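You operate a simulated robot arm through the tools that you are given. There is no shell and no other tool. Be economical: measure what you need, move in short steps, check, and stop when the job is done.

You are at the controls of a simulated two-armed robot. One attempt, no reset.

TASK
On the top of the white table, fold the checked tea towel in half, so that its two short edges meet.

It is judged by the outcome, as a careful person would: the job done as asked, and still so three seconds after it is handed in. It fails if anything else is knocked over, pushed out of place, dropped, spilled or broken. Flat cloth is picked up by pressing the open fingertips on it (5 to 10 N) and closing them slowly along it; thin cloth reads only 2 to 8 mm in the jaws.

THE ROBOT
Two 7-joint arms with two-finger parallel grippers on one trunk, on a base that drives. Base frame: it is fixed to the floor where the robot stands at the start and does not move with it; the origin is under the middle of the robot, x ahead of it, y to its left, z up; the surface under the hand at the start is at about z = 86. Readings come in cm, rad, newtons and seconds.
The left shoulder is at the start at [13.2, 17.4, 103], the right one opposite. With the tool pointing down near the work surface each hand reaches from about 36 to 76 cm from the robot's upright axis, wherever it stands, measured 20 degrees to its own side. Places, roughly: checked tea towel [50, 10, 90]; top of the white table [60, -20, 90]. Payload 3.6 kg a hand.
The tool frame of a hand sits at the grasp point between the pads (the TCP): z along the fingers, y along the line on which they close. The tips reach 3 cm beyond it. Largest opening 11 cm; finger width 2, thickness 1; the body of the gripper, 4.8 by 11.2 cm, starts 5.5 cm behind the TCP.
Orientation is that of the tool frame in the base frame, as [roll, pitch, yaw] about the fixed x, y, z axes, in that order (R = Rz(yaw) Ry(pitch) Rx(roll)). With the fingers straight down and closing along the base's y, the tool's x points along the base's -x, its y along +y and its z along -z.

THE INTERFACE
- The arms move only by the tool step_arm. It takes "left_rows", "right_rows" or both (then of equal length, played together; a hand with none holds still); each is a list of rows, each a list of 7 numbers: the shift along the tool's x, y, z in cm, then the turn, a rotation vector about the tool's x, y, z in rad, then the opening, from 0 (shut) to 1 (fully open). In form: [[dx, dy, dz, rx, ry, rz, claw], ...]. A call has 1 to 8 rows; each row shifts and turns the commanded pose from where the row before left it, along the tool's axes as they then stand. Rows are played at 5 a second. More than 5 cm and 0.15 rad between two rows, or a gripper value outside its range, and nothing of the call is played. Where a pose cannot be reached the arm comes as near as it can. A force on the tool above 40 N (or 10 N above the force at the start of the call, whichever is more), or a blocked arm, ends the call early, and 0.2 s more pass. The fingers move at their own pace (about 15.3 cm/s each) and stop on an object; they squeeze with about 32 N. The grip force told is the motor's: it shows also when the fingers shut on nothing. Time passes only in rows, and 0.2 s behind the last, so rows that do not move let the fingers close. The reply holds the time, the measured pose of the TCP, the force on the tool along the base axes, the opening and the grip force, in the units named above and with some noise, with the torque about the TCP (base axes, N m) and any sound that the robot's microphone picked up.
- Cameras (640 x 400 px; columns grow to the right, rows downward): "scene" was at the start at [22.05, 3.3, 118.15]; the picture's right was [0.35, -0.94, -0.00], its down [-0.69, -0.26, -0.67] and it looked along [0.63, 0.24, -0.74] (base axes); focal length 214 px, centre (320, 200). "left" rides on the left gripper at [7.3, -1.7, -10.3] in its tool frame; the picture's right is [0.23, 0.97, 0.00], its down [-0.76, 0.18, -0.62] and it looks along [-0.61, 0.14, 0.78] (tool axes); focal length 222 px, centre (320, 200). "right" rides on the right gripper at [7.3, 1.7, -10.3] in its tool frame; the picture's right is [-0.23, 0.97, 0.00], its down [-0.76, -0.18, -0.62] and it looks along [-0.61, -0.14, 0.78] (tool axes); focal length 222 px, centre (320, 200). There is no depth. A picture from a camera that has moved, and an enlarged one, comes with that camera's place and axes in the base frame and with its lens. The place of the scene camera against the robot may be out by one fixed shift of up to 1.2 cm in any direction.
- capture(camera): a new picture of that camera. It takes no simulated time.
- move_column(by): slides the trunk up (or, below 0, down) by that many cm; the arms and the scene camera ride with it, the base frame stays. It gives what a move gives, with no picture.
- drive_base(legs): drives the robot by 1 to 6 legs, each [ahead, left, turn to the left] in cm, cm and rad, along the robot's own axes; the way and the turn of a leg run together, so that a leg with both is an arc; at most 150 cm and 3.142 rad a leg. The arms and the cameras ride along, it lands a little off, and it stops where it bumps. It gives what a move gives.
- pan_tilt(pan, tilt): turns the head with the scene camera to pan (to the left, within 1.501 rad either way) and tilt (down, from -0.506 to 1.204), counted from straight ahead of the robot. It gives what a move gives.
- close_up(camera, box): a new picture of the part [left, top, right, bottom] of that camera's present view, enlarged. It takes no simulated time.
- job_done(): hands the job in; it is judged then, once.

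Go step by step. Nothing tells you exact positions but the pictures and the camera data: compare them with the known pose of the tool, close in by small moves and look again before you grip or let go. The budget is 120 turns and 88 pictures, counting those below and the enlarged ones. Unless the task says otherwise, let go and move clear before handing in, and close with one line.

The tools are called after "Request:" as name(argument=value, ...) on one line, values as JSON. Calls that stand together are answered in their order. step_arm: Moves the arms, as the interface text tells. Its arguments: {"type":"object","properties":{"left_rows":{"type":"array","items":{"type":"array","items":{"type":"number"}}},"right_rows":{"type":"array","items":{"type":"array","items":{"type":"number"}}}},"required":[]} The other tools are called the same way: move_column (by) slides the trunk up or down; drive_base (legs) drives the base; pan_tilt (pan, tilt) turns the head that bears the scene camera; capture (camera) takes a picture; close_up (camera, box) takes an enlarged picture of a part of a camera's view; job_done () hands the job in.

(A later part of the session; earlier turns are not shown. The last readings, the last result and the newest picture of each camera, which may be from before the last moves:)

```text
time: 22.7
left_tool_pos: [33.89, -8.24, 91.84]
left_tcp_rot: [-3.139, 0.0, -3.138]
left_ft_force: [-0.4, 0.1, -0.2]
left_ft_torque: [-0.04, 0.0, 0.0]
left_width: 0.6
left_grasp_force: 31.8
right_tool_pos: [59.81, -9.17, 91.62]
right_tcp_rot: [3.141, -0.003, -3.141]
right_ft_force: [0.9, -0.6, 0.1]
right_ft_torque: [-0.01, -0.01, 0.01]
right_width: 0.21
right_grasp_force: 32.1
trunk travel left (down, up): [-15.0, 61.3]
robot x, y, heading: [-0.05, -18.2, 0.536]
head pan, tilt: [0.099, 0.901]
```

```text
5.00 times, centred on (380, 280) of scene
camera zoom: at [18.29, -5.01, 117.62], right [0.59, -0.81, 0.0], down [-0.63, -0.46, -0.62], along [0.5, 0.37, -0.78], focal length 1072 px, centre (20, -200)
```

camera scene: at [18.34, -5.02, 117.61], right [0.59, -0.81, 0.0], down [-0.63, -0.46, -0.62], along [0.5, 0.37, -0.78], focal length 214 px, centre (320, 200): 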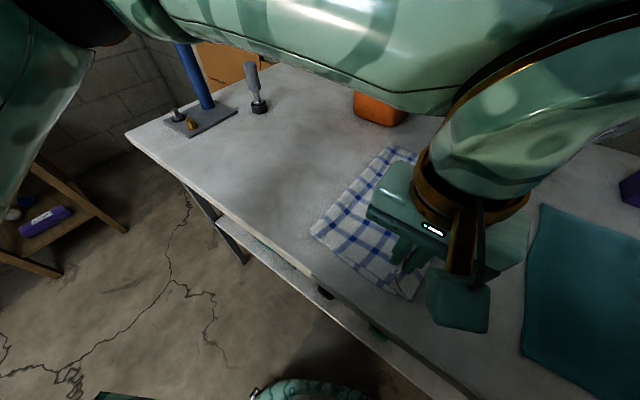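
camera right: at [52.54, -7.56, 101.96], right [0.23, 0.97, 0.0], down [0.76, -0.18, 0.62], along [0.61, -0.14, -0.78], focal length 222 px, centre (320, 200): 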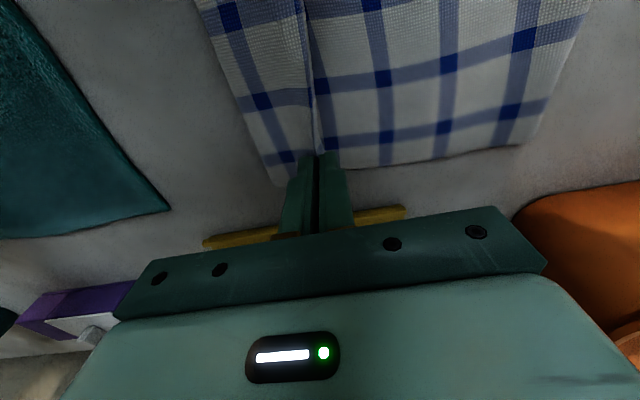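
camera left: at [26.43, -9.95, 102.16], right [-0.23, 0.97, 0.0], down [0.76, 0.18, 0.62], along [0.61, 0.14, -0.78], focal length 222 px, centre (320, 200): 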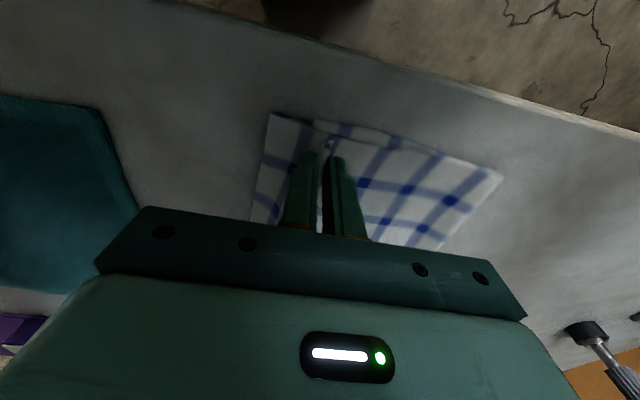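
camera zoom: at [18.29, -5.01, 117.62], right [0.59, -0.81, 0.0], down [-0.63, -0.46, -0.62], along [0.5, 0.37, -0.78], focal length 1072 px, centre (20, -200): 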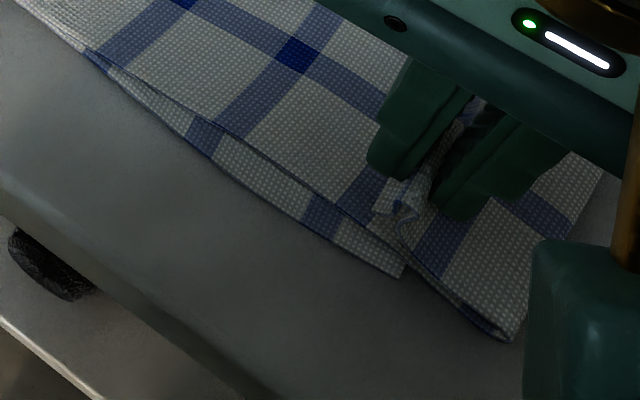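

That strip is slack of the upper layer, folded back under the hands: I stayed too high earlier and peeled the lower layer up to y ≈ 6. I lift again, go back above the proper fold line (y ≈ 12) so that the cloth re-lays, and will then come down along a tighter arc.

Request:
step_arm(left_rows=[[0, 0.5, -2, 0, 0, 0, 0], [0, 1, -2, 0, 0, 0, 0], [0, 1.3, -2, 0, 0, 0, 0], [0, 1.3, -2, 0, 0, 0, 0], [0, 1.3, -2, 0, 0, 0, 0], [0, 1.3, -2, 0, 0, 0, 0], [0, 1.4, -2, 0, 0, 0, 0], [0, 1.4, -1, 0, 0, 0, 0]], right_rows=[[0, 0.8, -2, 0, 0, 0, 0], [0, 1.2, -2, 0, 0, 0, 0], [0, 1.4, -2, 0, 0, 0, 0], [0, 1.4, -2, 0, 0, 0, 0], [0, 1.4, -2, 0, 0, 0, 0], [0, 1.4, -2, 0, 0, 0, 0], [0, 1.4, -2, 0, 0, 0, 0], [0, 1.4, -1.2, 0, 0, 0, 0]])

Request:
drive_base(legs=[[6.1, 10.4, 0]])

Request:
capture(camera="scene")

Request:
capture(camera="left")

Request:
capture(camera="right")

```text
time: 24.5
left_tool_pos: [33.72, 1.37, 106.71]
left_tcp_rot: [-3.138, 0.0, -3.141]
left_ft_force: [-0.7, -0.2, -1.3]
left_ft_torque: [-0.04, 0.01, 0.0]
left_width: 0.6
left_grasp_force: 31.9
right_tool_pos: [60.11, 1.47, 106.98]
right_tcp_rot: [-3.139, -0.002, -3.139]
right_ft_force: [-0.1, 0.2, -0.1]
right_ft_torque: [0.03, 0.01, 0.0]
right_width: 0.2
right_grasp_force: 32.0
trunk travel left (down, up): [-15.0, 61.3]
robot x, y, heading: [-0.28, -18.3, 0.532]
head pan, tilt: [0.099, 0.901]
```

```text
time: 25.7
left_tool_pos: [33.79, 13.67, 106.77]
left_tcp_rot: [-3.139, 0.001, -3.138]
left_ft_force: [-0.6, 0.6, -0.9]
left_ft_torque: [-0.06, 0.02, 0.0]
left_width: 0.62
left_grasp_force: 32.3
right_tool_pos: [60.02, 13.68, 106.9]
right_tcp_rot: [-3.139, -0.002, -3.141]
right_ft_force: [-0.8, 1.0, -0.1]
right_ft_torque: [-0.01, -0.01, 0.01]
right_width: 0.22
right_grasp_force: 32.1
trunk travel left (down, up): [-15.0, 61.3]
robot x, y, heading: [-0.34, -5.35, 0.535]
head pan, tilt: [0.099, 0.901]
```

```text
50 pictures are left
camera scene: at [18.35, 7.46, 117.6], right [0.59, -0.81, 0.0], down [-0.63, -0.46, -0.62], along [0.5, 0.37, -0.78], focal length 214 px, centre (320, 200)
```

scene: 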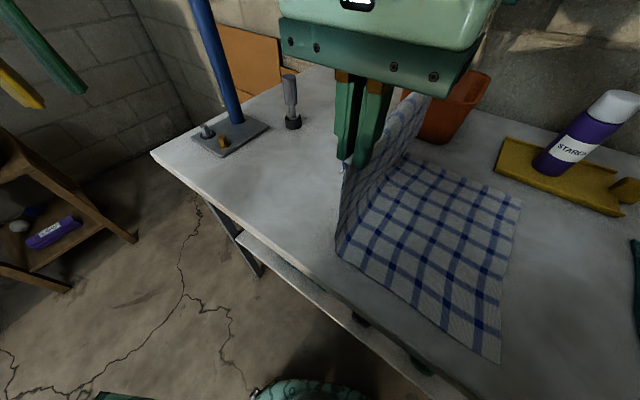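

```text
49 pictures are left
camera left: at [26.44, 12.04, 117.19], right [-0.23, 0.97, 0.0], down [0.76, 0.18, 0.62], along [0.61, 0.14, -0.78], focal length 222 px, centre (320, 200)
```

left: 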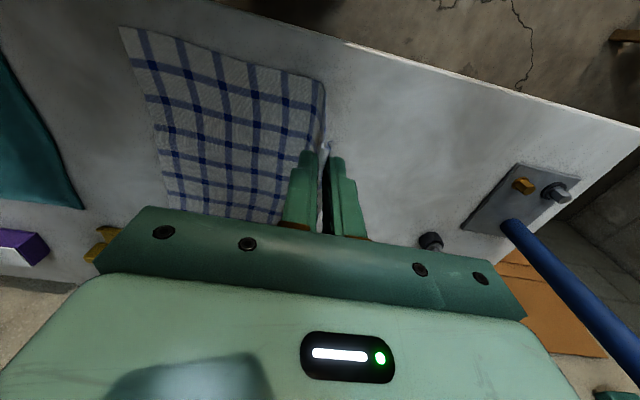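

```text
48 pictures are left
camera right: at [52.76, 15.39, 117.15], right [0.23, 0.97, 0.0], down [0.76, -0.17, 0.62], along [0.61, -0.14, -0.78], focal length 222 px, centre (320, 200)
```

right: 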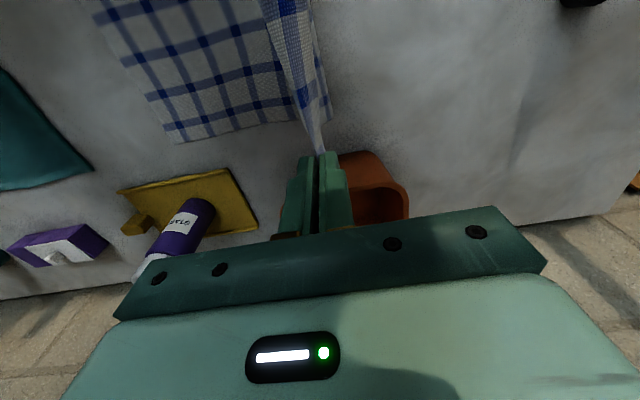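

The lower half re-laid well: right edge at about −9.2 near and −7.7 far, crease near y ≈ 13. Now I come down along a tighter arc in alternating small drives and arm moves.

Request:
step_arm(left_rows=[[0, -1, 0.1, 0, 0, 0, 0], [0, -1, 0.2, 0, 0, 0, 0], [0, -1, 0.2, 0, 0, 0, 0]], right_rows=[[0, -0.9, 0.1, 0, 0, 0, 0], [0, -0.8, 0.2, 0, 0, 0, 0], [0, -0.8, 0.2, 0, 0, 0, 0]])

Request:
drive_base(legs=[[-2.5, -4.3, 0]])

Request:
step_arm(left_rows=[[0, 0, 1.2, 0, 0, 0, 0], [0, 0, 1.2, 0, 0, 0, 0], [0, 0, 1.1, 0, 0, 0, 0]], right_rows=[[0, 0, 1.2, 0, 0, 0, 0], [0, 0, 1.2, 0, 0, 0, 0], [0, 0, 1.1, 0, 0, 0, 0]])

Request:
drive_base(legs=[[-2.5, -4.3, 0]])

Request:
capture(camera="scene")

Request:
capture(camera="left")

```text
time: 26.5
left_tool_pos: [33.85, 10.57, 106.33]
left_tcp_rot: [-3.14, -0.001, -3.139]
left_ft_force: [-0.6, -0.5, 0.1]
left_ft_torque: [0.0, -0.01, 0.01]
left_width: 0.6
left_grasp_force: 31.8
right_tool_pos: [60.03, 11.13, 106.38]
right_tcp_rot: [-3.141, 0.001, -3.14]
right_ft_force: [0.1, 0.3, 0.0]
right_ft_torque: [-0.02, -0.03, 0.02]
right_width: 0.22
right_grasp_force: 32.5
trunk travel left (down, up): [-15.0, 61.3]
robot x, y, heading: [-0.29, -5.37, 0.531]
head pan, tilt: [0.099, 0.901]
```

```text
time: 27.4
left_tool_pos: [33.93, 5.39, 106.27]
left_tcp_rot: [3.141, -0.001, -3.141]
left_ft_force: [-0.3, -0.4, 0.0]
left_ft_torque: [0.03, 0.01, 0.02]
left_width: 0.59
left_grasp_force: 32.0
right_tool_pos: [60.08, 5.85, 106.49]
right_tcp_rot: [3.14, -0.002, -3.14]
right_ft_force: [0.1, -0.6, 0.2]
right_ft_torque: [0.06, -0.01, 0.0]
right_width: 0.19
right_grasp_force: 32.3
trunk travel left (down, up): [-15.0, 61.3]
robot x, y, heading: [0.0, -10.75, 0.533]
head pan, tilt: [0.099, 0.901]
```

```text
time: 28.2
left_tool_pos: [34.09, 5.57, 102.85]
left_tcp_rot: [-3.14, 0.0, -3.141]
left_ft_force: [0.2, -0.5, -0.6]
left_ft_torque: [0.01, 0.0, -0.01]
left_width: 0.61
left_grasp_force: 31.9
right_tool_pos: [60.28, 5.84, 102.83]
right_tcp_rot: [3.141, -0.002, -3.141]
right_ft_force: [-0.7, -0.1, 0.1]
right_ft_torque: [-0.04, 0.02, 0.02]
right_width: 0.19
right_grasp_force: 32.1
trunk travel left (down, up): [-15.0, 61.3]
robot x, y, heading: [-0.21, -10.24, 0.534]
head pan, tilt: [0.099, 0.901]
```

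```text
time: 29.2
left_tool_pos: [34.1, 0.42, 102.8]
left_tcp_rot: [-3.141, -0.001, -3.138]
left_ft_force: [0.2, -1.0, 0.0]
left_ft_torque: [0.03, 0.02, 0.02]
left_width: 0.6
left_grasp_force: 32.0
right_tool_pos: [60.36, 0.77, 103.01]
right_tcp_rot: [3.14, -0.002, -3.141]
right_ft_force: [0.3, -0.1, -0.3]
right_ft_torque: [0.03, 0.0, 0.03]
right_width: 0.23
right_grasp_force: 32.1
trunk travel left (down, up): [-15.0, 61.3]
robot x, y, heading: [-0.63, -15.27, 0.531]
head pan, tilt: [0.099, 0.901]
```

```text
47 pictures are left
camera scene: at [18.46, -2.86, 117.64], right [0.59, -0.81, 0.0], down [-0.63, -0.46, -0.62], along [0.5, 0.37, -0.78], focal length 214 px, centre (320, 200)
```

scene: 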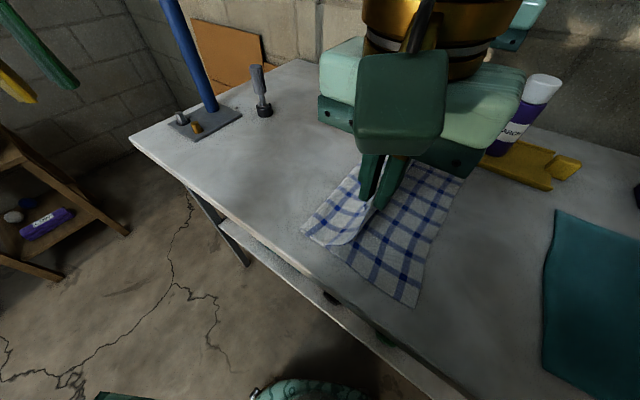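

```text
46 pictures are left
camera left: at [26.64, -1.24, 113.2], right [-0.23, 0.97, 0.0], down [0.76, 0.18, 0.62], along [0.61, 0.14, -0.78], focal length 222 px, centre (320, 200)
```

left: 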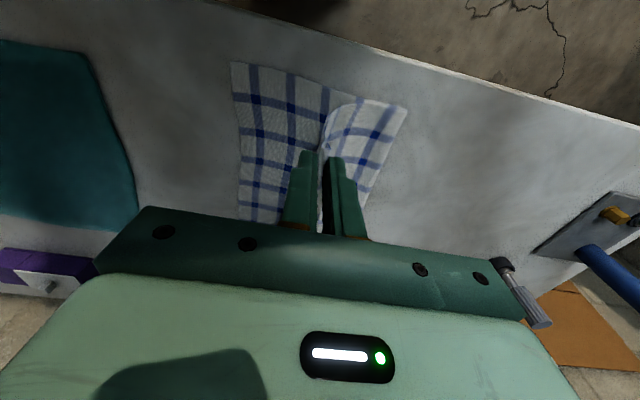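

The crease is at about y ≈ 10, slightly peeled. I go back once more over y ≈ 12, then lower first so that the slack loop lies to the left, and only then slide the edge right at low height.

Request:
step_arm(left_rows=[[0, 1, -1, 0, 0, 0, 0], [0, 1, -1, 0, 0, 0, 0], [0, 1, -1, 0, 0, 0, 0], [0, 1, -0.5, 0, 0, 0, 0]], right_rows=[[0, 1, -1, 0, 0, 0, 0], [0, 1, -1, 0, 0, 0, 0], [0, 1, -1, 0, 0, 0, 0], [0, 1, -0.5, 0, 0, 0, 0]])

Request:
drive_base(legs=[[4.2, 7.2, 0]])

Request:
step_arm(left_rows=[[0, -0.2, 1.5, 0, 0, 0, 0], [0, -0.4, 1.5, 0, 0, 0, 0], [0, -0.5, 1.5, 0, 0, 0, 0], [0, -0.5, 1.5, 0, 0, 0, 0], [0, -0.5, 1.5, 0, 0, 0, 0], [0, -0.5, 1.5, 0, 0, 0, 0], [0, -0.5, 1.5, 0, 0, 0, 0]], right_rows=[[0, -0.2, 1.5, 0, 0, 0, 0], [0, -0.4, 1.5, 0, 0, 0, 0], [0, -0.5, 1.5, 0, 0, 0, 0], [0, -0.5, 1.5, 0, 0, 0, 0], [0, -0.5, 1.5, 0, 0, 0, 0], [0, -0.5, 1.5, 0, 0, 0, 0], [0, -0.5, 1.5, 0, 0, 0, 0]])

Request:
capture(camera="scene")

Request:
capture(camera="left")

```text
time: 30.2
left_tool_pos: [34.11, 4.72, 106.48]
left_tcp_rot: [-3.14, -0.001, -3.14]
left_ft_force: [-0.1, -0.3, 1.2]
left_ft_torque: [-0.03, -0.01, 0.02]
left_width: 0.58
left_grasp_force: 31.9
right_tool_pos: [60.23, 5.07, 106.34]
right_tcp_rot: [3.141, -0.001, 3.141]
right_ft_force: [0.6, 0.0, 1.1]
right_ft_torque: [0.0, -0.01, -0.03]
right_width: 0.21
right_grasp_force: 32.1
trunk travel left (down, up): [-15.0, 61.3]
robot x, y, heading: [-0.13, -15.64, 0.532]
head pan, tilt: [0.099, 0.901]
```

```text
time: 31.2
left_tool_pos: [34.0, 13.23, 106.43]
left_tcp_rot: [-3.137, 0.0, -3.138]
left_ft_force: [0.5, 0.6, -0.8]
left_ft_torque: [0.0, 0.0, -0.01]
left_width: 0.63
left_grasp_force: 32.2
right_tool_pos: [60.18, 13.69, 106.33]
right_tcp_rot: [-3.139, 0.0, -3.141]
right_ft_force: [0.1, -0.6, -0.1]
right_ft_torque: [-0.02, 0.03, -0.05]
right_width: 0.21
right_grasp_force: 31.8
trunk travel left (down, up): [-15.0, 61.3]
robot x, y, heading: [-0.32, -7.44, 0.537]
head pan, tilt: [0.099, 0.901]
```

```text
time: 32.8
left_tool_pos: [34.02, 9.94, 95.84]
left_tcp_rot: [-3.14, 0.0, -3.139]
left_ft_force: [-0.1, -0.7, 0.7]
left_ft_torque: [-0.03, 0.02, -0.02]
left_width: 0.61
left_grasp_force: 31.8
right_tool_pos: [59.92, 10.51, 95.85]
right_tcp_rot: [3.141, -0.003, -3.14]
right_ft_force: [-0.4, 0.7, 0.4]
right_ft_torque: [0.01, -0.01, 0.03]
right_width: 0.22
right_grasp_force: 32.3
trunk travel left (down, up): [-15.0, 61.3]
robot x, y, heading: [0.29, -7.48, 0.534]
head pan, tilt: [0.099, 0.901]
```

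```text
45 pictures are left
camera scene: at [18.46, 5.74, 117.61], right [0.59, -0.81, 0.0], down [-0.63, -0.46, -0.62], along [0.5, 0.37, -0.78], focal length 214 px, centre (320, 200)
```

scene: 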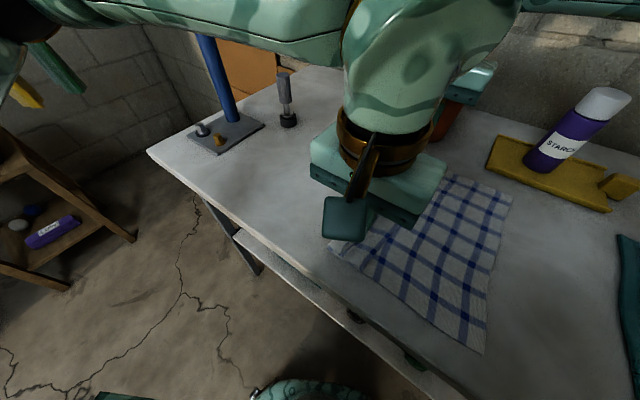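

```text
44 pictures are left
camera left: at [26.53, 8.34, 106.22], right [-0.23, 0.97, 0.0], down [0.76, 0.18, 0.62], along [0.61, 0.14, -0.78], focal length 222 px, centre (320, 200)
```

left: 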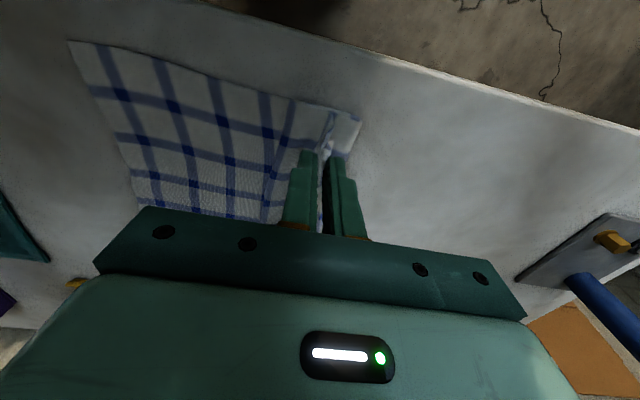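

Request:
close_up(camera="left", box=[220, 60, 400, 240])

Request:
close_up(camera="right", box=[180, 0, 460, 220])

```text
2.22 times, centred on (310, 150) of left
camera zoom: at [26.53, 8.34, 106.22], right [-0.23, 0.97, 0.0], down [0.76, 0.18, 0.62], along [0.61, 0.14, -0.78], focal length 494 px, centre (342, 311)
```

zoom: 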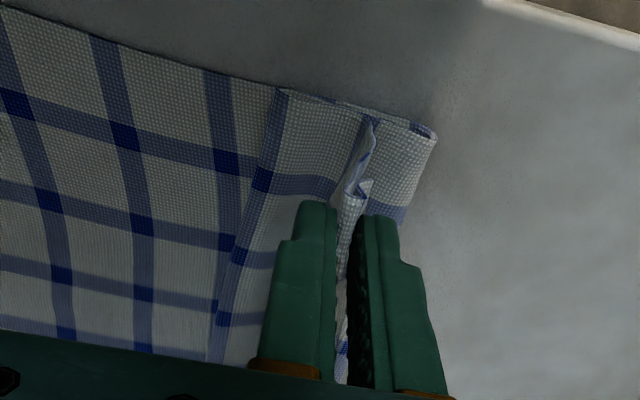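

```text
1.82 times, centred on (320, 110) of right
camera zoom: at [52.65, 12.07, 106.0], right [0.23, 0.97, 0.0], down [0.76, -0.18, 0.62], along [0.61, -0.14, -0.78], focal length 404 px, centre (320, 364)
```

zoom: 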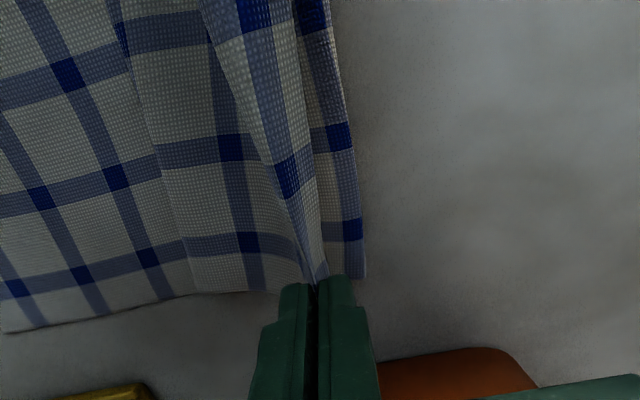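

The bulk leaves the jaws on the right side because the fingers point straight down, so slack bulges rightward. I go back up and tilt both hands about 43° so that the fingers point left and down, leading the cloth toward the fold.

Request:
step_arm(left_rows=[[0, 0.5, -1.8, 0, 0, 0, 0], [0, 0.5, -1.8, 0, 0, 0, 0], [0, 0.5, -1.8, 0, 0, 0, 0], [0, 0.5, -1.8, 0, 0, 0, 0], [0, 0.5, -1.8, 0, 0, 0, 0], [0, 0.2, -1.8, 0, 0, 0, 0]], right_rows=[[0, 0.5, -1.8, 0, 0, 0, 0], [0, 0.5, -1.8, 0, 0, 0, 0], [0, 0.5, -1.8, 0, 0, 0, 0], [0, 0.5, -1.8, 0, 0, 0, 0], [0, 0.5, -1.8, 0, 0, 0, 0], [0, 0.2, -1.8, 0, 0, 0, 0]])

Request:
step_arm(left_rows=[[0, 0, 0, -0.125, 0, 0, 0], [0, 0, 0, -0.125, 0, 0, 0], [0, 0, 0, -0.125, 0, 0, 0], [0, 0, 0, -0.125, 0, 0, 0], [0, 0, 0, -0.125, 0, 0, 0], [0, 0, 0, -0.125, 0, 0, 0]], right_rows=[[0, 0, 0, -0.125, 0, 0, 0], [0, 0, 0, -0.125, 0, 0, 0], [0, 0, 0, -0.125, 0, 0, 0], [0, 0, 0, -0.125, 0, 0, 0], [0, 0, 0, -0.125, 0, 0, 0], [0, 0, 0, -0.125, 0, 0, 0]])

Request:
capture(camera="scene")

Request:
capture(camera="left")

```text
time: 34.2
left_tool_pos: [33.91, 12.59, 106.8]
left_tcp_rot: [-3.14, 0.0, -3.14]
left_ft_force: [0.2, -0.5, 0.0]
left_ft_torque: [-0.04, 0.0, 0.03]
left_width: 0.61
left_grasp_force: 32.0
right_tool_pos: [60.12, 12.97, 106.66]
right_tcp_rot: [3.142, -0.002, -3.14]
right_ft_force: [-0.5, -0.3, 0.4]
right_ft_torque: [0.02, -0.02, 0.01]
right_width: 0.21
right_grasp_force: 32.0
trunk travel left (down, up): [-15.0, 61.3]
robot x, y, heading: [0.05, -7.37, 0.537]
head pan, tilt: [0.099, 0.901]
```

```text
time: 35.6
left_tool_pos: [34.01, 12.57, 106.67]
left_tcp_rot: [2.393, -0.001, -3.139]
left_ft_force: [0.5, 0.4, 0.2]
left_ft_torque: [-0.01, 0.01, 0.02]
left_width: 0.58
left_grasp_force: 32.1
right_tool_pos: [60.14, 13.0, 106.69]
right_tcp_rot: [2.388, -0.002, -3.14]
right_ft_force: [0.1, -0.5, -0.3]
right_ft_torque: [-0.01, -0.01, 0.0]
right_width: 0.19
right_grasp_force: 32.0
trunk travel left (down, up): [-15.0, 61.3]
robot x, y, heading: [-0.15, -6.81, 0.533]
head pan, tilt: [0.099, 0.901]
```

```text
41 pictures are left
camera scene: at [18.46, 5.67, 117.62], right [0.59, -0.81, 0.0], down [-0.63, -0.46, -0.62], along [0.5, 0.37, -0.78], focal length 214 px, centre (320, 200)
```

scene: 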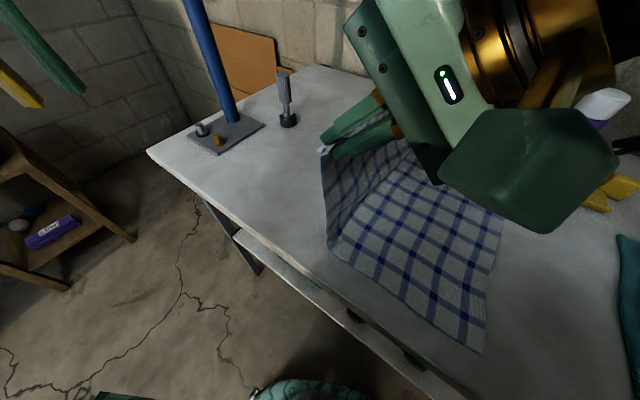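

```text
40 pictures are left
camera left: at [26.66, 4.29, 113.08], right [-0.23, 0.71, 0.66], down [0.76, -0.29, 0.58], along [0.6, 0.64, -0.48], focal length 222 px, centre (320, 200)
```

left: 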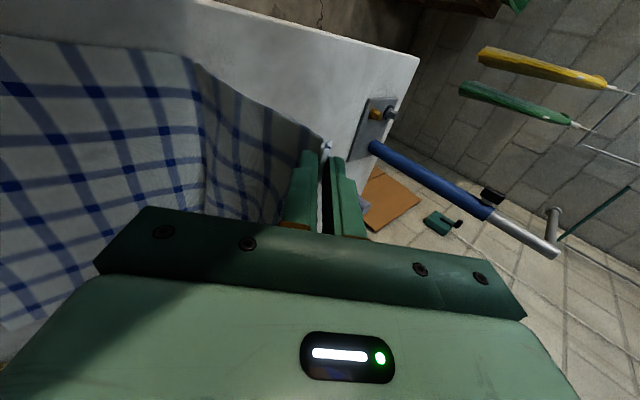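

The tilt gives a clean lead of the cloth toward the left. Now I go down the arc again, alternating arm lowering and short drives along −y.

Request:
step_arm(left_rows=[[0, -0.68, 0.73, 0, 0, 0, 0], [0, 0, 0, 0, 0, 0, 0]], right_rows=[[0, -0.68, 0.73, 0, 0, 0, 0], [0, 0, 0, 0, 0, 0, 0]])

Request:
drive_base(legs=[[-3.0, -5.1, 0]])

Request:
step_arm(left_rows=[[0, -0.85, 0.91, 0, 0, 0, 0], [0, -0.85, 0.91, 0, 0, 0, 0]], right_rows=[[0, -0.85, 0.91, 0, 0, 0, 0], [0, -0.85, 0.91, 0, 0, 0, 0]])

Request:
drive_base(legs=[[-2.5, -4.3, 0]])

Request:
step_arm(left_rows=[[0, -0.9, 0.97, 0, 0, 0, 0], [0, -0.9, 0.97, 0, 0, 0, 0], [0, -0.92, 0.98, 0, 0, 0, 0]], right_rows=[[0, -0.9, 0.97, 0, 0, 0, 0], [0, -0.9, 0.97, 0, 0, 0, 0], [0, -0.92, 0.98, 0, 0, 0, 0]])

Request:
capture(camera="scene")

Request:
capture(camera="left")

```text
time: 36.2
left_tool_pos: [34.02, 12.66, 105.68]
left_tcp_rot: [2.392, 0.0, -3.138]
left_ft_force: [0.4, -0.1, -0.4]
left_ft_torque: [0.01, 0.0, -0.01]
left_width: 0.56
left_grasp_force: 32.1
right_tool_pos: [60.01, 13.08, 105.66]
right_tcp_rot: [2.39, -0.002, -3.14]
right_ft_force: [-0.5, -1.0, -0.8]
right_ft_torque: [-0.03, 0.01, -0.01]
right_width: 0.22
right_grasp_force: 32.4
trunk travel left (down, up): [-15.0, 61.3]
robot x, y, heading: [-0.25, -6.87, 0.532]
head pan, tilt: [0.099, 0.901]
```

```text
time: 37.2
left_tool_pos: [34.04, 6.46, 105.69]
left_tcp_rot: [2.394, -0.001, -3.139]
left_ft_force: [0.2, -1.2, 0.8]
left_ft_torque: [0.0, -0.01, -0.02]
left_width: 0.56
left_grasp_force: 31.9
right_tool_pos: [60.02, 7.01, 105.57]
right_tcp_rot: [2.39, -0.002, -3.14]
right_ft_force: [-0.4, -0.9, 0.4]
right_ft_torque: [-0.03, 0.02, 0.0]
right_width: 0.23
right_grasp_force: 32.1
trunk travel left (down, up): [-15.0, 61.3]
robot x, y, heading: [-0.41, -12.97, 0.537]
head pan, tilt: [0.099, 0.901]
```

```text
time: 37.8
left_tool_pos: [33.77, 6.78, 103.27]
left_tcp_rot: [2.394, -0.002, -3.139]
left_ft_force: [0.1, -0.8, 0.7]
left_ft_torque: [-0.01, 0.03, -0.03]
left_width: 0.56
left_grasp_force: 31.9
right_tool_pos: [60.11, 7.16, 103.06]
right_tcp_rot: [2.394, -0.002, -3.14]
right_ft_force: [1.3, -1.5, -0.1]
right_ft_torque: [-0.04, 0.01, -0.02]
right_width: 0.22
right_grasp_force: 31.7
trunk travel left (down, up): [-15.0, 61.3]
robot x, y, heading: [-0.15, -12.86, 0.534]
head pan, tilt: [0.099, 0.901]
```

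```text
time: 38.7
left_tool_pos: [33.92, 1.57, 103.36]
left_tcp_rot: [2.392, 0.0, -3.138]
left_ft_force: [0.6, -0.4, -0.4]
left_ft_torque: [0.0, 0.0, 0.01]
left_width: 0.56
left_grasp_force: 31.8
right_tool_pos: [60.06, 1.77, 103.21]
right_tcp_rot: [2.391, -0.004, -3.14]
right_ft_force: [-0.3, 0.9, 0.3]
right_ft_torque: [0.02, 0.01, 0.0]
right_width: 0.22
right_grasp_force: 32.1
trunk travel left (down, up): [-15.0, 61.3]
robot x, y, heading: [-0.28, -18.47, 0.528]
head pan, tilt: [0.099, 0.901]
```

```text
time: 39.5
left_tool_pos: [33.82, 1.57, 99.26]
left_tcp_rot: [2.393, -0.002, -3.138]
left_ft_force: [0.3, 0.1, 0.5]
left_ft_torque: [0.0, -0.03, 0.01]
left_width: 0.57
left_grasp_force: 31.9
right_tool_pos: [60.2, 1.99, 99.2]
right_tcp_rot: [2.391, -0.001, -3.14]
right_ft_force: [0.0, 0.6, -0.5]
right_ft_torque: [-0.03, 0.02, 0.03]
right_width: 0.22
right_grasp_force: 31.6
trunk travel left (down, up): [-15.0, 61.3]
robot x, y, heading: [-0.08, -18.2, 0.533]
head pan, tilt: [0.099, 0.901]
```

```text
39 pictures are left
camera scene: at [18.57, -5.25, 117.61], right [0.59, -0.81, 0.0], down [-0.63, -0.46, -0.62], along [0.5, 0.37, -0.78], focal length 214 px, centre (320, 200)
```

scene: 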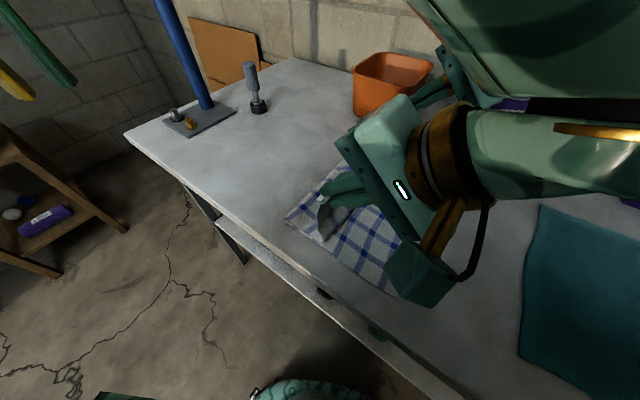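

```text
38 pictures are left
camera left: at [26.5, -6.7, 105.72], right [-0.23, 0.71, 0.66], down [0.76, -0.29, 0.58], along [0.6, 0.64, -0.48], focal length 222 px, centre (320, 200)
```

left: 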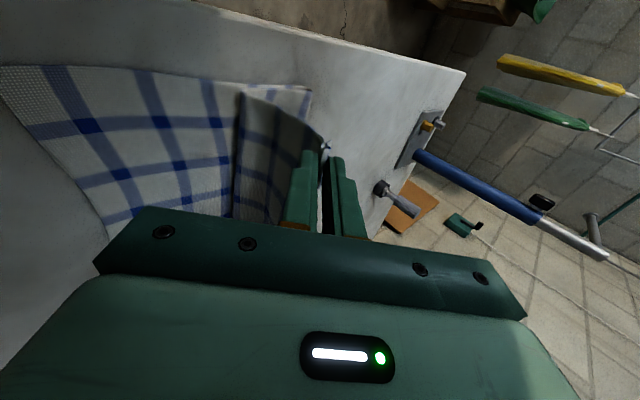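

Request:
close_up(camera="scene", box=[270, 140, 430, 310])

Request:
close_up(camera="left", box=[0, 40, 360, 240])

```text
2.35 times, centred on (350, 225) of scene
camera zoom: at [18.57, -5.25, 117.61], right [0.59, -0.81, 0.0], down [-0.63, -0.46, -0.62], along [0.5, 0.37, -0.78], focal length 505 px, centre (249, 141)
```

zoom: 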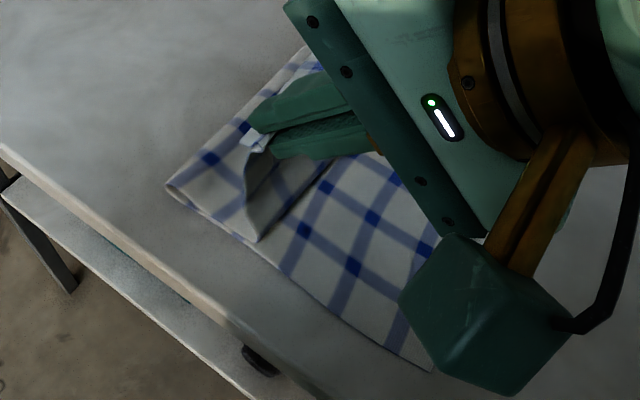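

```text
1.78 times, centred on (180, 140) of left
camera zoom: at [26.5, -6.7, 105.72], right [-0.23, 0.71, 0.66], down [0.76, -0.29, 0.58], along [0.6, 0.64, -0.48], focal length 395 px, centre (569, 307)
```

zoom: 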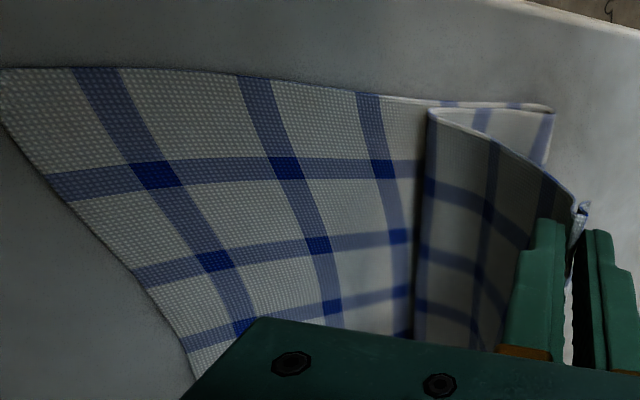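

The crease stays at about y ≈ 12 and the upper layer is laying down behind the hands, as it should. I continue on a 45° line, right and down.

Request:
step_arm(left_rows=[[0, -1.41, 0.05, 0, 0, 0, 0], [0, -1.41, 0.05, 0, 0, 0, 0], [0, -1.41, 0.05, 0, 0, 0, 0], [0, -1.41, 0.05, 0, 0, 0, 0], [0, -1.41, 0.05, 0, 0, 0, 0], [0, -1.41, 0.05, 0, 0, 0, 0], [0, 0, 0, 0, 0, 0, 0]], right_rows=[[0, -1.41, 0.05, 0, 0, 0, 0], [0, -1.41, 0.05, 0, 0, 0, 0], [0, -1.41, 0.05, 0, 0, 0, 0], [0, -1.41, 0.05, 0, 0, 0, 0], [0, -1.41, 0.05, 0, 0, 0, 0], [0, -1.41, 0.05, 0, 0, 0, 0], [0, 0, 0, 0, 0, 0, 0]])

Request:
close_up(camera="scene", box=[270, 140, 470, 340])

Request:
capture(camera="left")

Request:
capture(camera="right")

```text
time: 41.1
left_tool_pos: [33.83, -4.39, 93.44]
left_tcp_rot: [2.396, 0.001, -3.139]
left_ft_force: [-0.2, 0.2, -0.3]
left_ft_torque: [-0.01, -0.03, -0.04]
left_width: 0.57
left_grasp_force: 31.7
right_tool_pos: [60.04, -4.03, 93.3]
right_tcp_rot: [2.392, -0.001, -3.139]
right_ft_force: [-0.4, 0.0, -0.3]
right_ft_torque: [-0.09, 0.0, -0.03]
right_width: 0.19
right_grasp_force: 32.2
trunk travel left (down, up): [-15.0, 61.3]
robot x, y, heading: [0.24, -18.01, 0.532]
head pan, tilt: [0.099, 0.901]
```

```text
2.00 times, centred on (370, 240) of scene
camera zoom: at [18.5, -5.25, 117.63], right [0.59, -0.81, 0.0], down [-0.63, -0.46, -0.62], along [0.5, 0.37, -0.78], focal length 429 px, centre (220, 120)
```

zoom: 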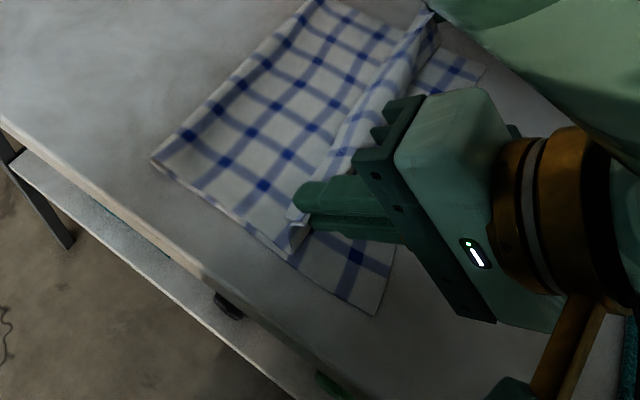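

```text
34 pictures are left
camera left: at [26.48, -12.71, 99.8], right [-0.23, 0.71, 0.66], down [0.76, -0.29, 0.58], along [0.6, 0.64, -0.48], focal length 222 px, centre (320, 200)
```

left: 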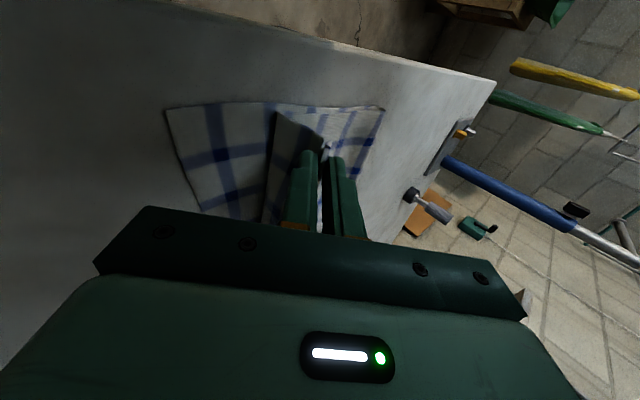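

```text
33 pictures are left
camera right: at [52.66, -9.89, 101.97], right [0.23, 0.71, 0.66], down [0.76, -0.55, 0.33], along [0.61, 0.43, -0.67], focal length 222 px, centre (320, 200)
```

right: 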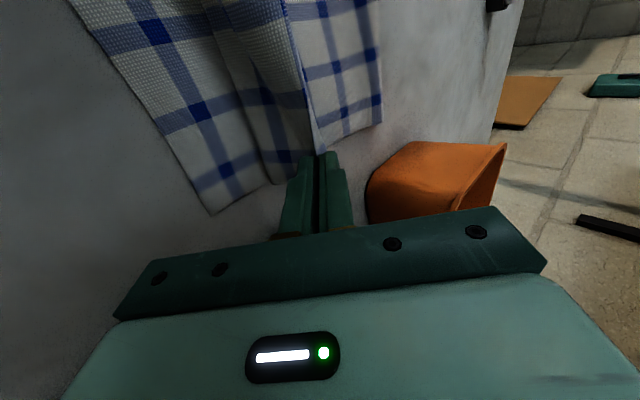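

The fold is forming properly: crease at y ≈ 11.6, lower edge at about −9.5 near and −8.8 far. I bring the edge down to it.

Request:
step_arm(left_rows=[[0, -1.19, -0.13, 0, 0, 0, 0], [0, -1.19, -0.13, 0, 0, 0, 0], [0, -1.19, -0.13, 0, 0, 0, 0], [0, -1.19, -0.13, 0, 0, 0, 0], [0, -1.19, -0.13, 0, 0, 0, 0], [0, 0, 0, 0, 0, 0, 0]], right_rows=[[0, -1.28, -0.24, 0, 0, 0, 0], [0, -1.28, -0.24, 0, 0, 0, 0], [0, -1.28, -0.24, 0, 0, 0, 0], [0, -1.28, -0.24, 0, 0, 0, 0], [0, -1.28, -0.24, 0, 0, 0, 0], [0, 0, 0, 0, 0, 0, 0]])

Request:
close_up(camera="scene", box=[270, 140, 470, 340])

Request:
close_up(camera="right", box=[140, 0, 440, 240])

Request:
close_up(camera="left", box=[140, 60, 440, 240])

```text
time: 42.5
left_tool_pos: [34.0, -5.03, 90.12]
left_tcp_rot: [2.394, 0.001, -3.139]
left_ft_force: [0.6, 0.5, -0.1]
left_ft_torque: [0.02, 0.01, -0.02]
left_width: 0.56
left_grasp_force: 32.0
left hand out of reach, approached as far as the arm can: row 1, 2, 3, 4, 5
right_tool_pos: [60.0, -9.63, 89.84]
right_tcp_rot: [2.39, -0.003, -3.14]
right_ft_force: [-1.1, 0.0, -0.1]
right_ft_torque: [-0.03, 0.0, 0.03]
right_width: 0.22
right_grasp_force: 31.7
trunk travel left (down, up): [-15.0, 61.3]
robot x, y, heading: [-0.23, -18.3, 0.536]
head pan, tilt: [0.099, 0.901]
```

```text
2.00 times, centred on (370, 240) of scene
camera zoom: at [18.54, -5.25, 117.62], right [0.59, -0.81, 0.0], down [-0.63, -0.46, -0.62], along [0.5, 0.37, -0.78], focal length 429 px, centre (220, 120)
```

zoom: 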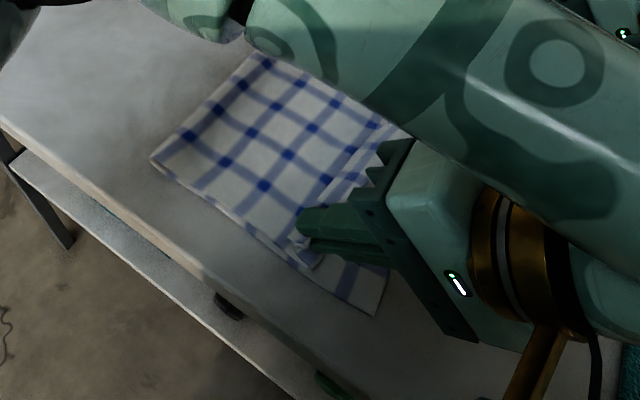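

```text
1.67 times, centred on (290, 120) of right
camera zoom: at [52.72, -15.49, 98.35], right [0.23, 0.71, 0.66], down [0.76, -0.55, 0.33], along [0.61, 0.43, -0.67], focal length 370 px, centre (370, 333)
```

zoom: 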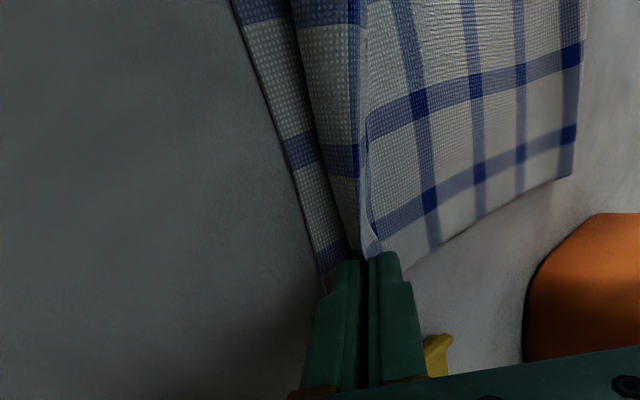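

```text
2.13 times, centred on (290, 150) of left
camera zoom: at [26.64, -13.31, 96.57], right [-0.23, 0.71, 0.66], down [0.76, -0.29, 0.58], along [0.6, 0.64, -0.48], focal length 474 px, centre (384, 307)
```

zoom: 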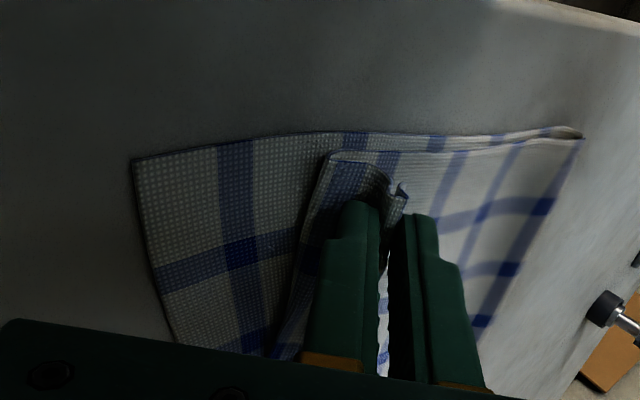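

The left arm ran out of reach 4 cm short because it is too close to the body, while the right is in place. I bring the right hand back by 4 cm, then drive the base 4.3 cm along −y so both end in place.

Request:
step_arm(right_rows=[[0, 0.87, 0.53, 0, 0, 0, 0], [0, 0.87, 0.53, 0, 0, 0, 0], [0, 0.87, 0.53, 0, 0, 0, 0], [0, 0.87, 0.53, 0, 0, 0, 0]])

Request:
drive_base(legs=[[-2.1, -3.6, 0]])

Request:
close_up(camera="left", box=[140, 60, 440, 240])

Request:
close_up(camera="right", box=[140, 0, 440, 240])

```text
time: 43.5
left_tool_pos: [34.03, -5.08, 90.13]
left_tcp_rot: [2.393, 0.001, -3.139]
left_ft_force: [-0.2, 1.0, -0.4]
left_ft_torque: [0.01, -0.01, 0.01]
left_width: 0.58
left_grasp_force: 31.7
right_tool_pos: [59.99, -5.46, 90.58]
right_tcp_rot: [2.39, -0.001, -3.139]
right_ft_force: [-0.4, -0.2, 0.8]
right_ft_torque: [-0.04, 0.02, 0.0]
right_width: 0.19
right_grasp_force: 31.7
trunk travel left (down, up): [-15.0, 61.3]
robot x, y, heading: [-0.5, -18.07, 0.531]
head pan, tilt: [0.099, 0.901]
```

```text
time: 44.4
left_tool_pos: [34.0, -9.48, 90.14]
left_tcp_rot: [2.393, 0.0, -3.139]
left_ft_force: [-0.1, -0.4, 0.6]
left_ft_torque: [0.0, 0.05, 0.01]
left_width: 0.57
left_grasp_force: 32.0
right_tool_pos: [60.11, -9.9, 90.54]
right_tcp_rot: [2.392, -0.002, -3.14]
right_ft_force: [0.3, 0.3, -0.4]
right_ft_torque: [-0.03, -0.02, -0.01]
right_width: 0.2
right_grasp_force: 32.0
trunk travel left (down, up): [-15.0, 61.3]
robot x, y, heading: [-0.53, -22.12, 0.526]
head pan, tilt: [0.099, 0.901]
```

```text
2.13 times, centred on (290, 150) of left
camera zoom: at [26.71, -17.72, 96.59], right [-0.23, 0.71, 0.66], down [0.76, -0.29, 0.58], along [0.61, 0.64, -0.48], focal length 474 px, centre (384, 307)
```

zoom: 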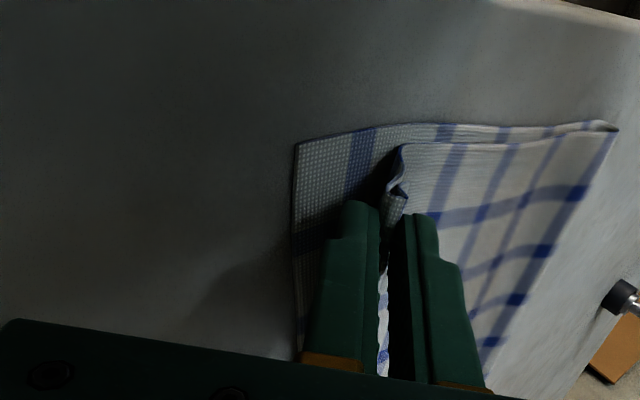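

```text
1.67 times, centred on (290, 120) of right
camera zoom: at [52.86, -15.81, 99.18], right [0.23, 0.71, 0.66], down [0.76, -0.56, 0.33], along [0.61, 0.43, -0.67], focal length 370 px, centre (370, 333)
```

zoom: 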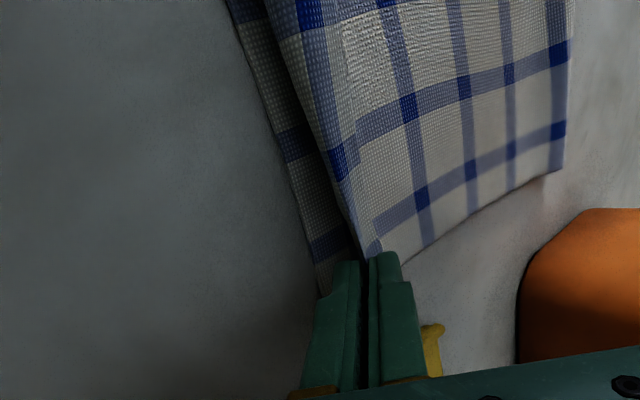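

Both hands are now in place; the edges nearly coincide. I nudge the left hand 0.8 cm further right, lower slightly, then open just a little.

Request:
step_arm(left_rows=[[0, -0.3, -0.27, 0, 0, 0, 0], [0, -0.3, -0.27, 0, 0, 0, 0], [0, -0.14, 0.15, 0, 0, 0, 0], [0, 0, 0, 0, 0, 0, 0]], right_rows=[[0, -0.15, 0.18, 0, 0, 0, 0], [0, -0.15, 0.18, 0, 0, 0, 0], [0, -0.1, 0.1, 0, 0, 0, 0], [0, 0, 0, 0, 0, 0, 0]])

Request:
step_arm(left_rows=[[0, 0.07, -0.07, 0, 0, 0, 0.08], [0, 0.1, -0.1, 0, 0, 0, 0.11], [0, 0.1, -0.1, 0, 0, 0, 0.14], [0, 0, 0, 0, 0, 0, 0.14]], right_rows=[[0, 0.07, -0.07, 0, 0, 0, 0.05], [0, 0.1, -0.1, 0, 0, 0, 0.09], [0, 0.1, -0.1, 0, 0, 0, 0.13], [0, 0, 0, 0, 0, 0, 0.13]])

Request:
close_up(camera="left", box=[140, 60, 440, 240])

Request:
close_up(camera="right", box=[140, 0, 440, 240])

```text
time: 45.4
left_tool_pos: [34.05, -9.22, 89.91]
left_tcp_rot: [2.394, 0.0, -3.141]
left_ft_force: [1.0, 0.0, 0.0]
left_ft_torque: [0.02, 0.0, -0.01]
left_width: 0.55
left_grasp_force: 32.6
left hand out of reach, approached as far as the arm can: row 1, 2
right_tool_pos: [60.22, -9.89, 89.9]
right_tcp_rot: [2.39, -0.001, 3.141]
right_ft_force: [-0.4, 0.4, -0.6]
right_ft_torque: [0.03, -0.04, 0.0]
right_width: 0.22
right_grasp_force: 31.6
trunk travel left (down, up): [-15.0, 61.3]
robot x, y, heading: [0.17, -22.36, 0.529]
head pan, tilt: [0.099, 0.901]
```

```text
time: 46.4
left_tool_pos: [34.18, -9.32, 90.43]
left_tcp_rot: [2.395, 0.001, -3.139]
left_ft_force: [0.1, 0.5, -0.5]
left_ft_torque: [0.0, -0.01, 0.03]
left_width: 1.56
left_grasp_force: 0.0
right_tool_pos: [60.26, -9.84, 90.3]
right_tcp_rot: [2.39, -0.001, -3.141]
right_ft_force: [0.5, 0.0, 0.7]
right_ft_torque: [0.05, -0.01, -0.02]
right_width: 1.43
right_grasp_force: 0.0
trunk travel left (down, up): [-15.0, 61.3]
robot x, y, heading: [0.35, -22.32, 0.528]
head pan, tilt: [0.099, 0.901]
```

```text
2.13 times, centred on (290, 150) of left
camera zoom: at [26.7, -17.48, 96.75], right [-0.23, 0.71, 0.66], down [0.76, -0.29, 0.58], along [0.61, 0.64, -0.48], focal length 474 px, centre (384, 307)
```

zoom: 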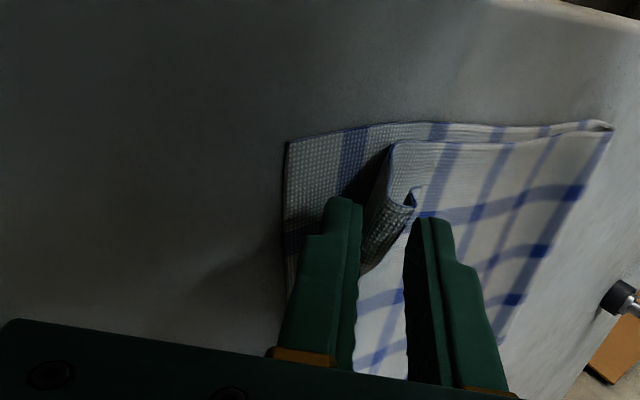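

```text
1.67 times, centred on (290, 120) of right
camera zoom: at [52.92, -15.73, 98.95], right [0.23, 0.71, 0.66], down [0.76, -0.55, 0.33], along [0.61, 0.43, -0.67], focal length 370 px, centre (370, 333)
```

zoom: 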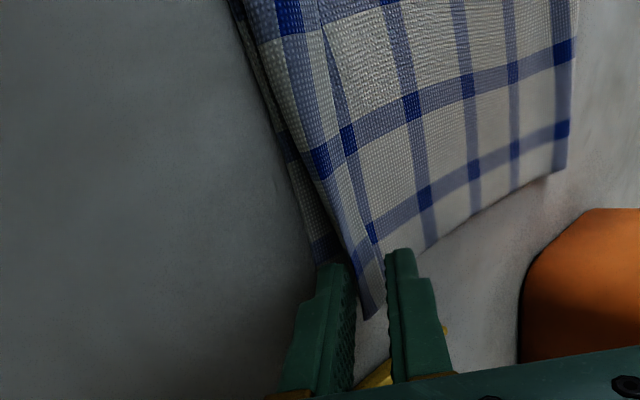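

Both are released. I withdraw both hands horizontally to the right by driving 5 cm along −y, so that the lower fingers slide out from between the layers.

Request:
drive_base(legs=[[-2.5, -4.3, 0]])

Request:
capture(camera="left")

Request:
capture(camera="right")

```text
time: 47.3
left_tool_pos: [34.08, -14.29, 90.33]
left_tcp_rot: [2.394, 0.002, -3.141]
left_ft_force: [0.1, -0.6, -0.4]
left_ft_torque: [0.0, -0.01, 0.01]
left_width: 1.54
left_grasp_force: 0.1
right_tool_pos: [60.36, -15.02, 90.29]
right_tcp_rot: [2.391, -0.002, 3.14]
right_ft_force: [-0.1, -0.1, 0.9]
right_ft_torque: [0.02, 0.01, 0.01]
right_width: 1.44
right_grasp_force: 0.1
trunk travel left (down, up): [-15.0, 61.3]
robot x, y, heading: [0.01, -27.41, 0.533]
head pan, tilt: [0.099, 0.901]
```

```text
25 pictures are left
camera left: at [26.74, -22.6, 96.76], right [-0.23, 0.71, 0.66], down [0.76, -0.29, 0.58], along [0.61, 0.64, -0.48], focal length 222 px, centre (320, 200)
```

left: 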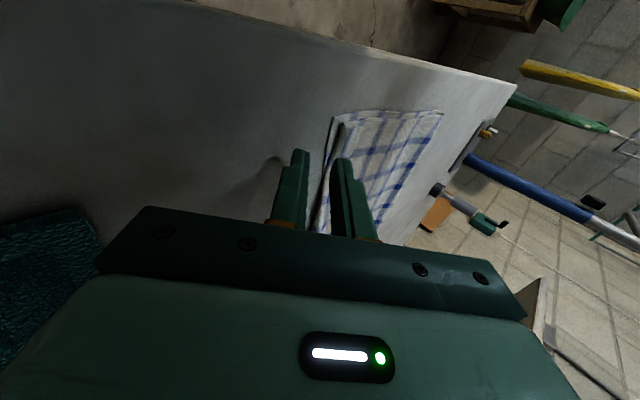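

```text
24 pictures are left
camera right: at [52.97, -20.88, 98.96], right [0.23, 0.71, 0.66], down [0.76, -0.56, 0.33], along [0.61, 0.43, -0.67], focal length 222 px, centre (320, 200)
```

right: 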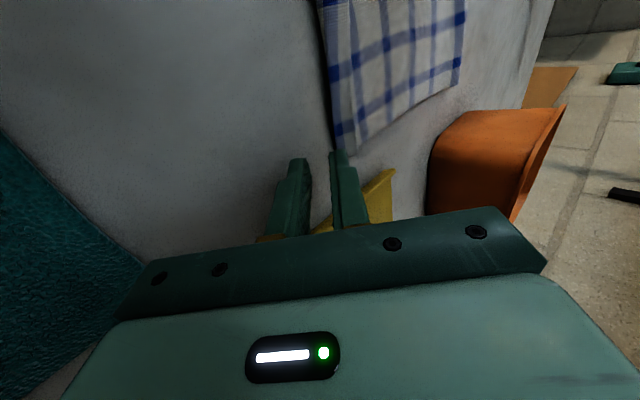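

The hands are out of the towel. I lift them up and look at the result from the scene camera.

Request:
step_arm(left_rows=[[0, 1.0, -1.4, 0, 0, 0, 0.14], [0, 1.4, -1.8, 0, 0, 0, 0.14], [0, 1.7, -1.83, 0, 0, 0, 0.14], [0, 1.7, -1.83, 0, 0, 0, 0.14], [0, 1.7, -1.83, 0, 0, 0, 0.14], [0, 1.7, -1.83, 0, 0, 0, 0.14]], right_rows=[[0, 1.0, -1.4, 0, 0, 0, 0.13], [0, 1.4, -1.8, 0, 0, 0, 0.13], [0, 1.7, -1.83, 0, 0, 0, 0.13], [0, 1.7, -1.83, 0, 0, 0, 0.13], [0, 1.7, -1.83, 0, 0, 0, 0.13], [0, 1.7, -1.83, 0, 0, 0, 0.13]])

Request:
pan_tilt(pan=0.3, tilt=0.9)

Request:
capture(camera="scene")

```text
time: 48.7
left_tool_pos: [34.17, -14.7, 104.51]
left_tcp_rot: [2.395, 0.0, 3.141]
left_ft_force: [-0.6, -1.1, -0.4]
left_ft_torque: [0.0, 0.01, 0.01]
left_width: 1.54
left_grasp_force: 0.0
right_tool_pos: [60.06, -15.51, 104.37]
right_tcp_rot: [2.392, 0.001, -3.14]
right_ft_force: [0.1, -0.1, 0.3]
right_ft_torque: [-0.01, -0.02, -0.02]
right_width: 1.4
right_grasp_force: 0.1
trunk travel left (down, up): [-15.0, 61.3]
robot x, y, heading: [0.18, -27.27, 0.531]
head pan, tilt: [0.099, 0.901]
```

```text
time: 49.5
left_tool_pos: [34.28, -14.65, 104.47]
left_tcp_rot: [2.397, -0.002, 3.142]
left_ft_force: [0.0, -0.6, -0.1]
left_ft_torque: [0.01, -0.01, 0.0]
left_width: 1.53
left_grasp_force: 0.1
right_tool_pos: [60.11, -15.46, 104.31]
right_tcp_rot: [2.39, 0.0, 3.141]
right_ft_force: [0.6, 0.5, -0.6]
right_ft_torque: [0.0, -0.01, -0.01]
right_width: 1.4
right_grasp_force: 0.0
trunk travel left (down, up): [-15.0, 61.3]
robot x, y, heading: [-0.1, -27.39, 0.533]
head pan, tilt: [0.3, 0.901]
```

```text
23 pictures are left
camera scene: at [17.95, -13.78, 117.54], right [0.7, -0.72, 0.0], down [-0.57, -0.55, -0.61], along [0.44, 0.43, -0.79], focal length 214 px, centre (320, 200)
```

scene: 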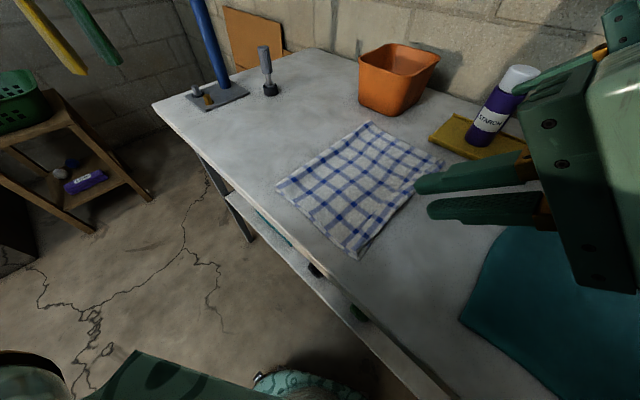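

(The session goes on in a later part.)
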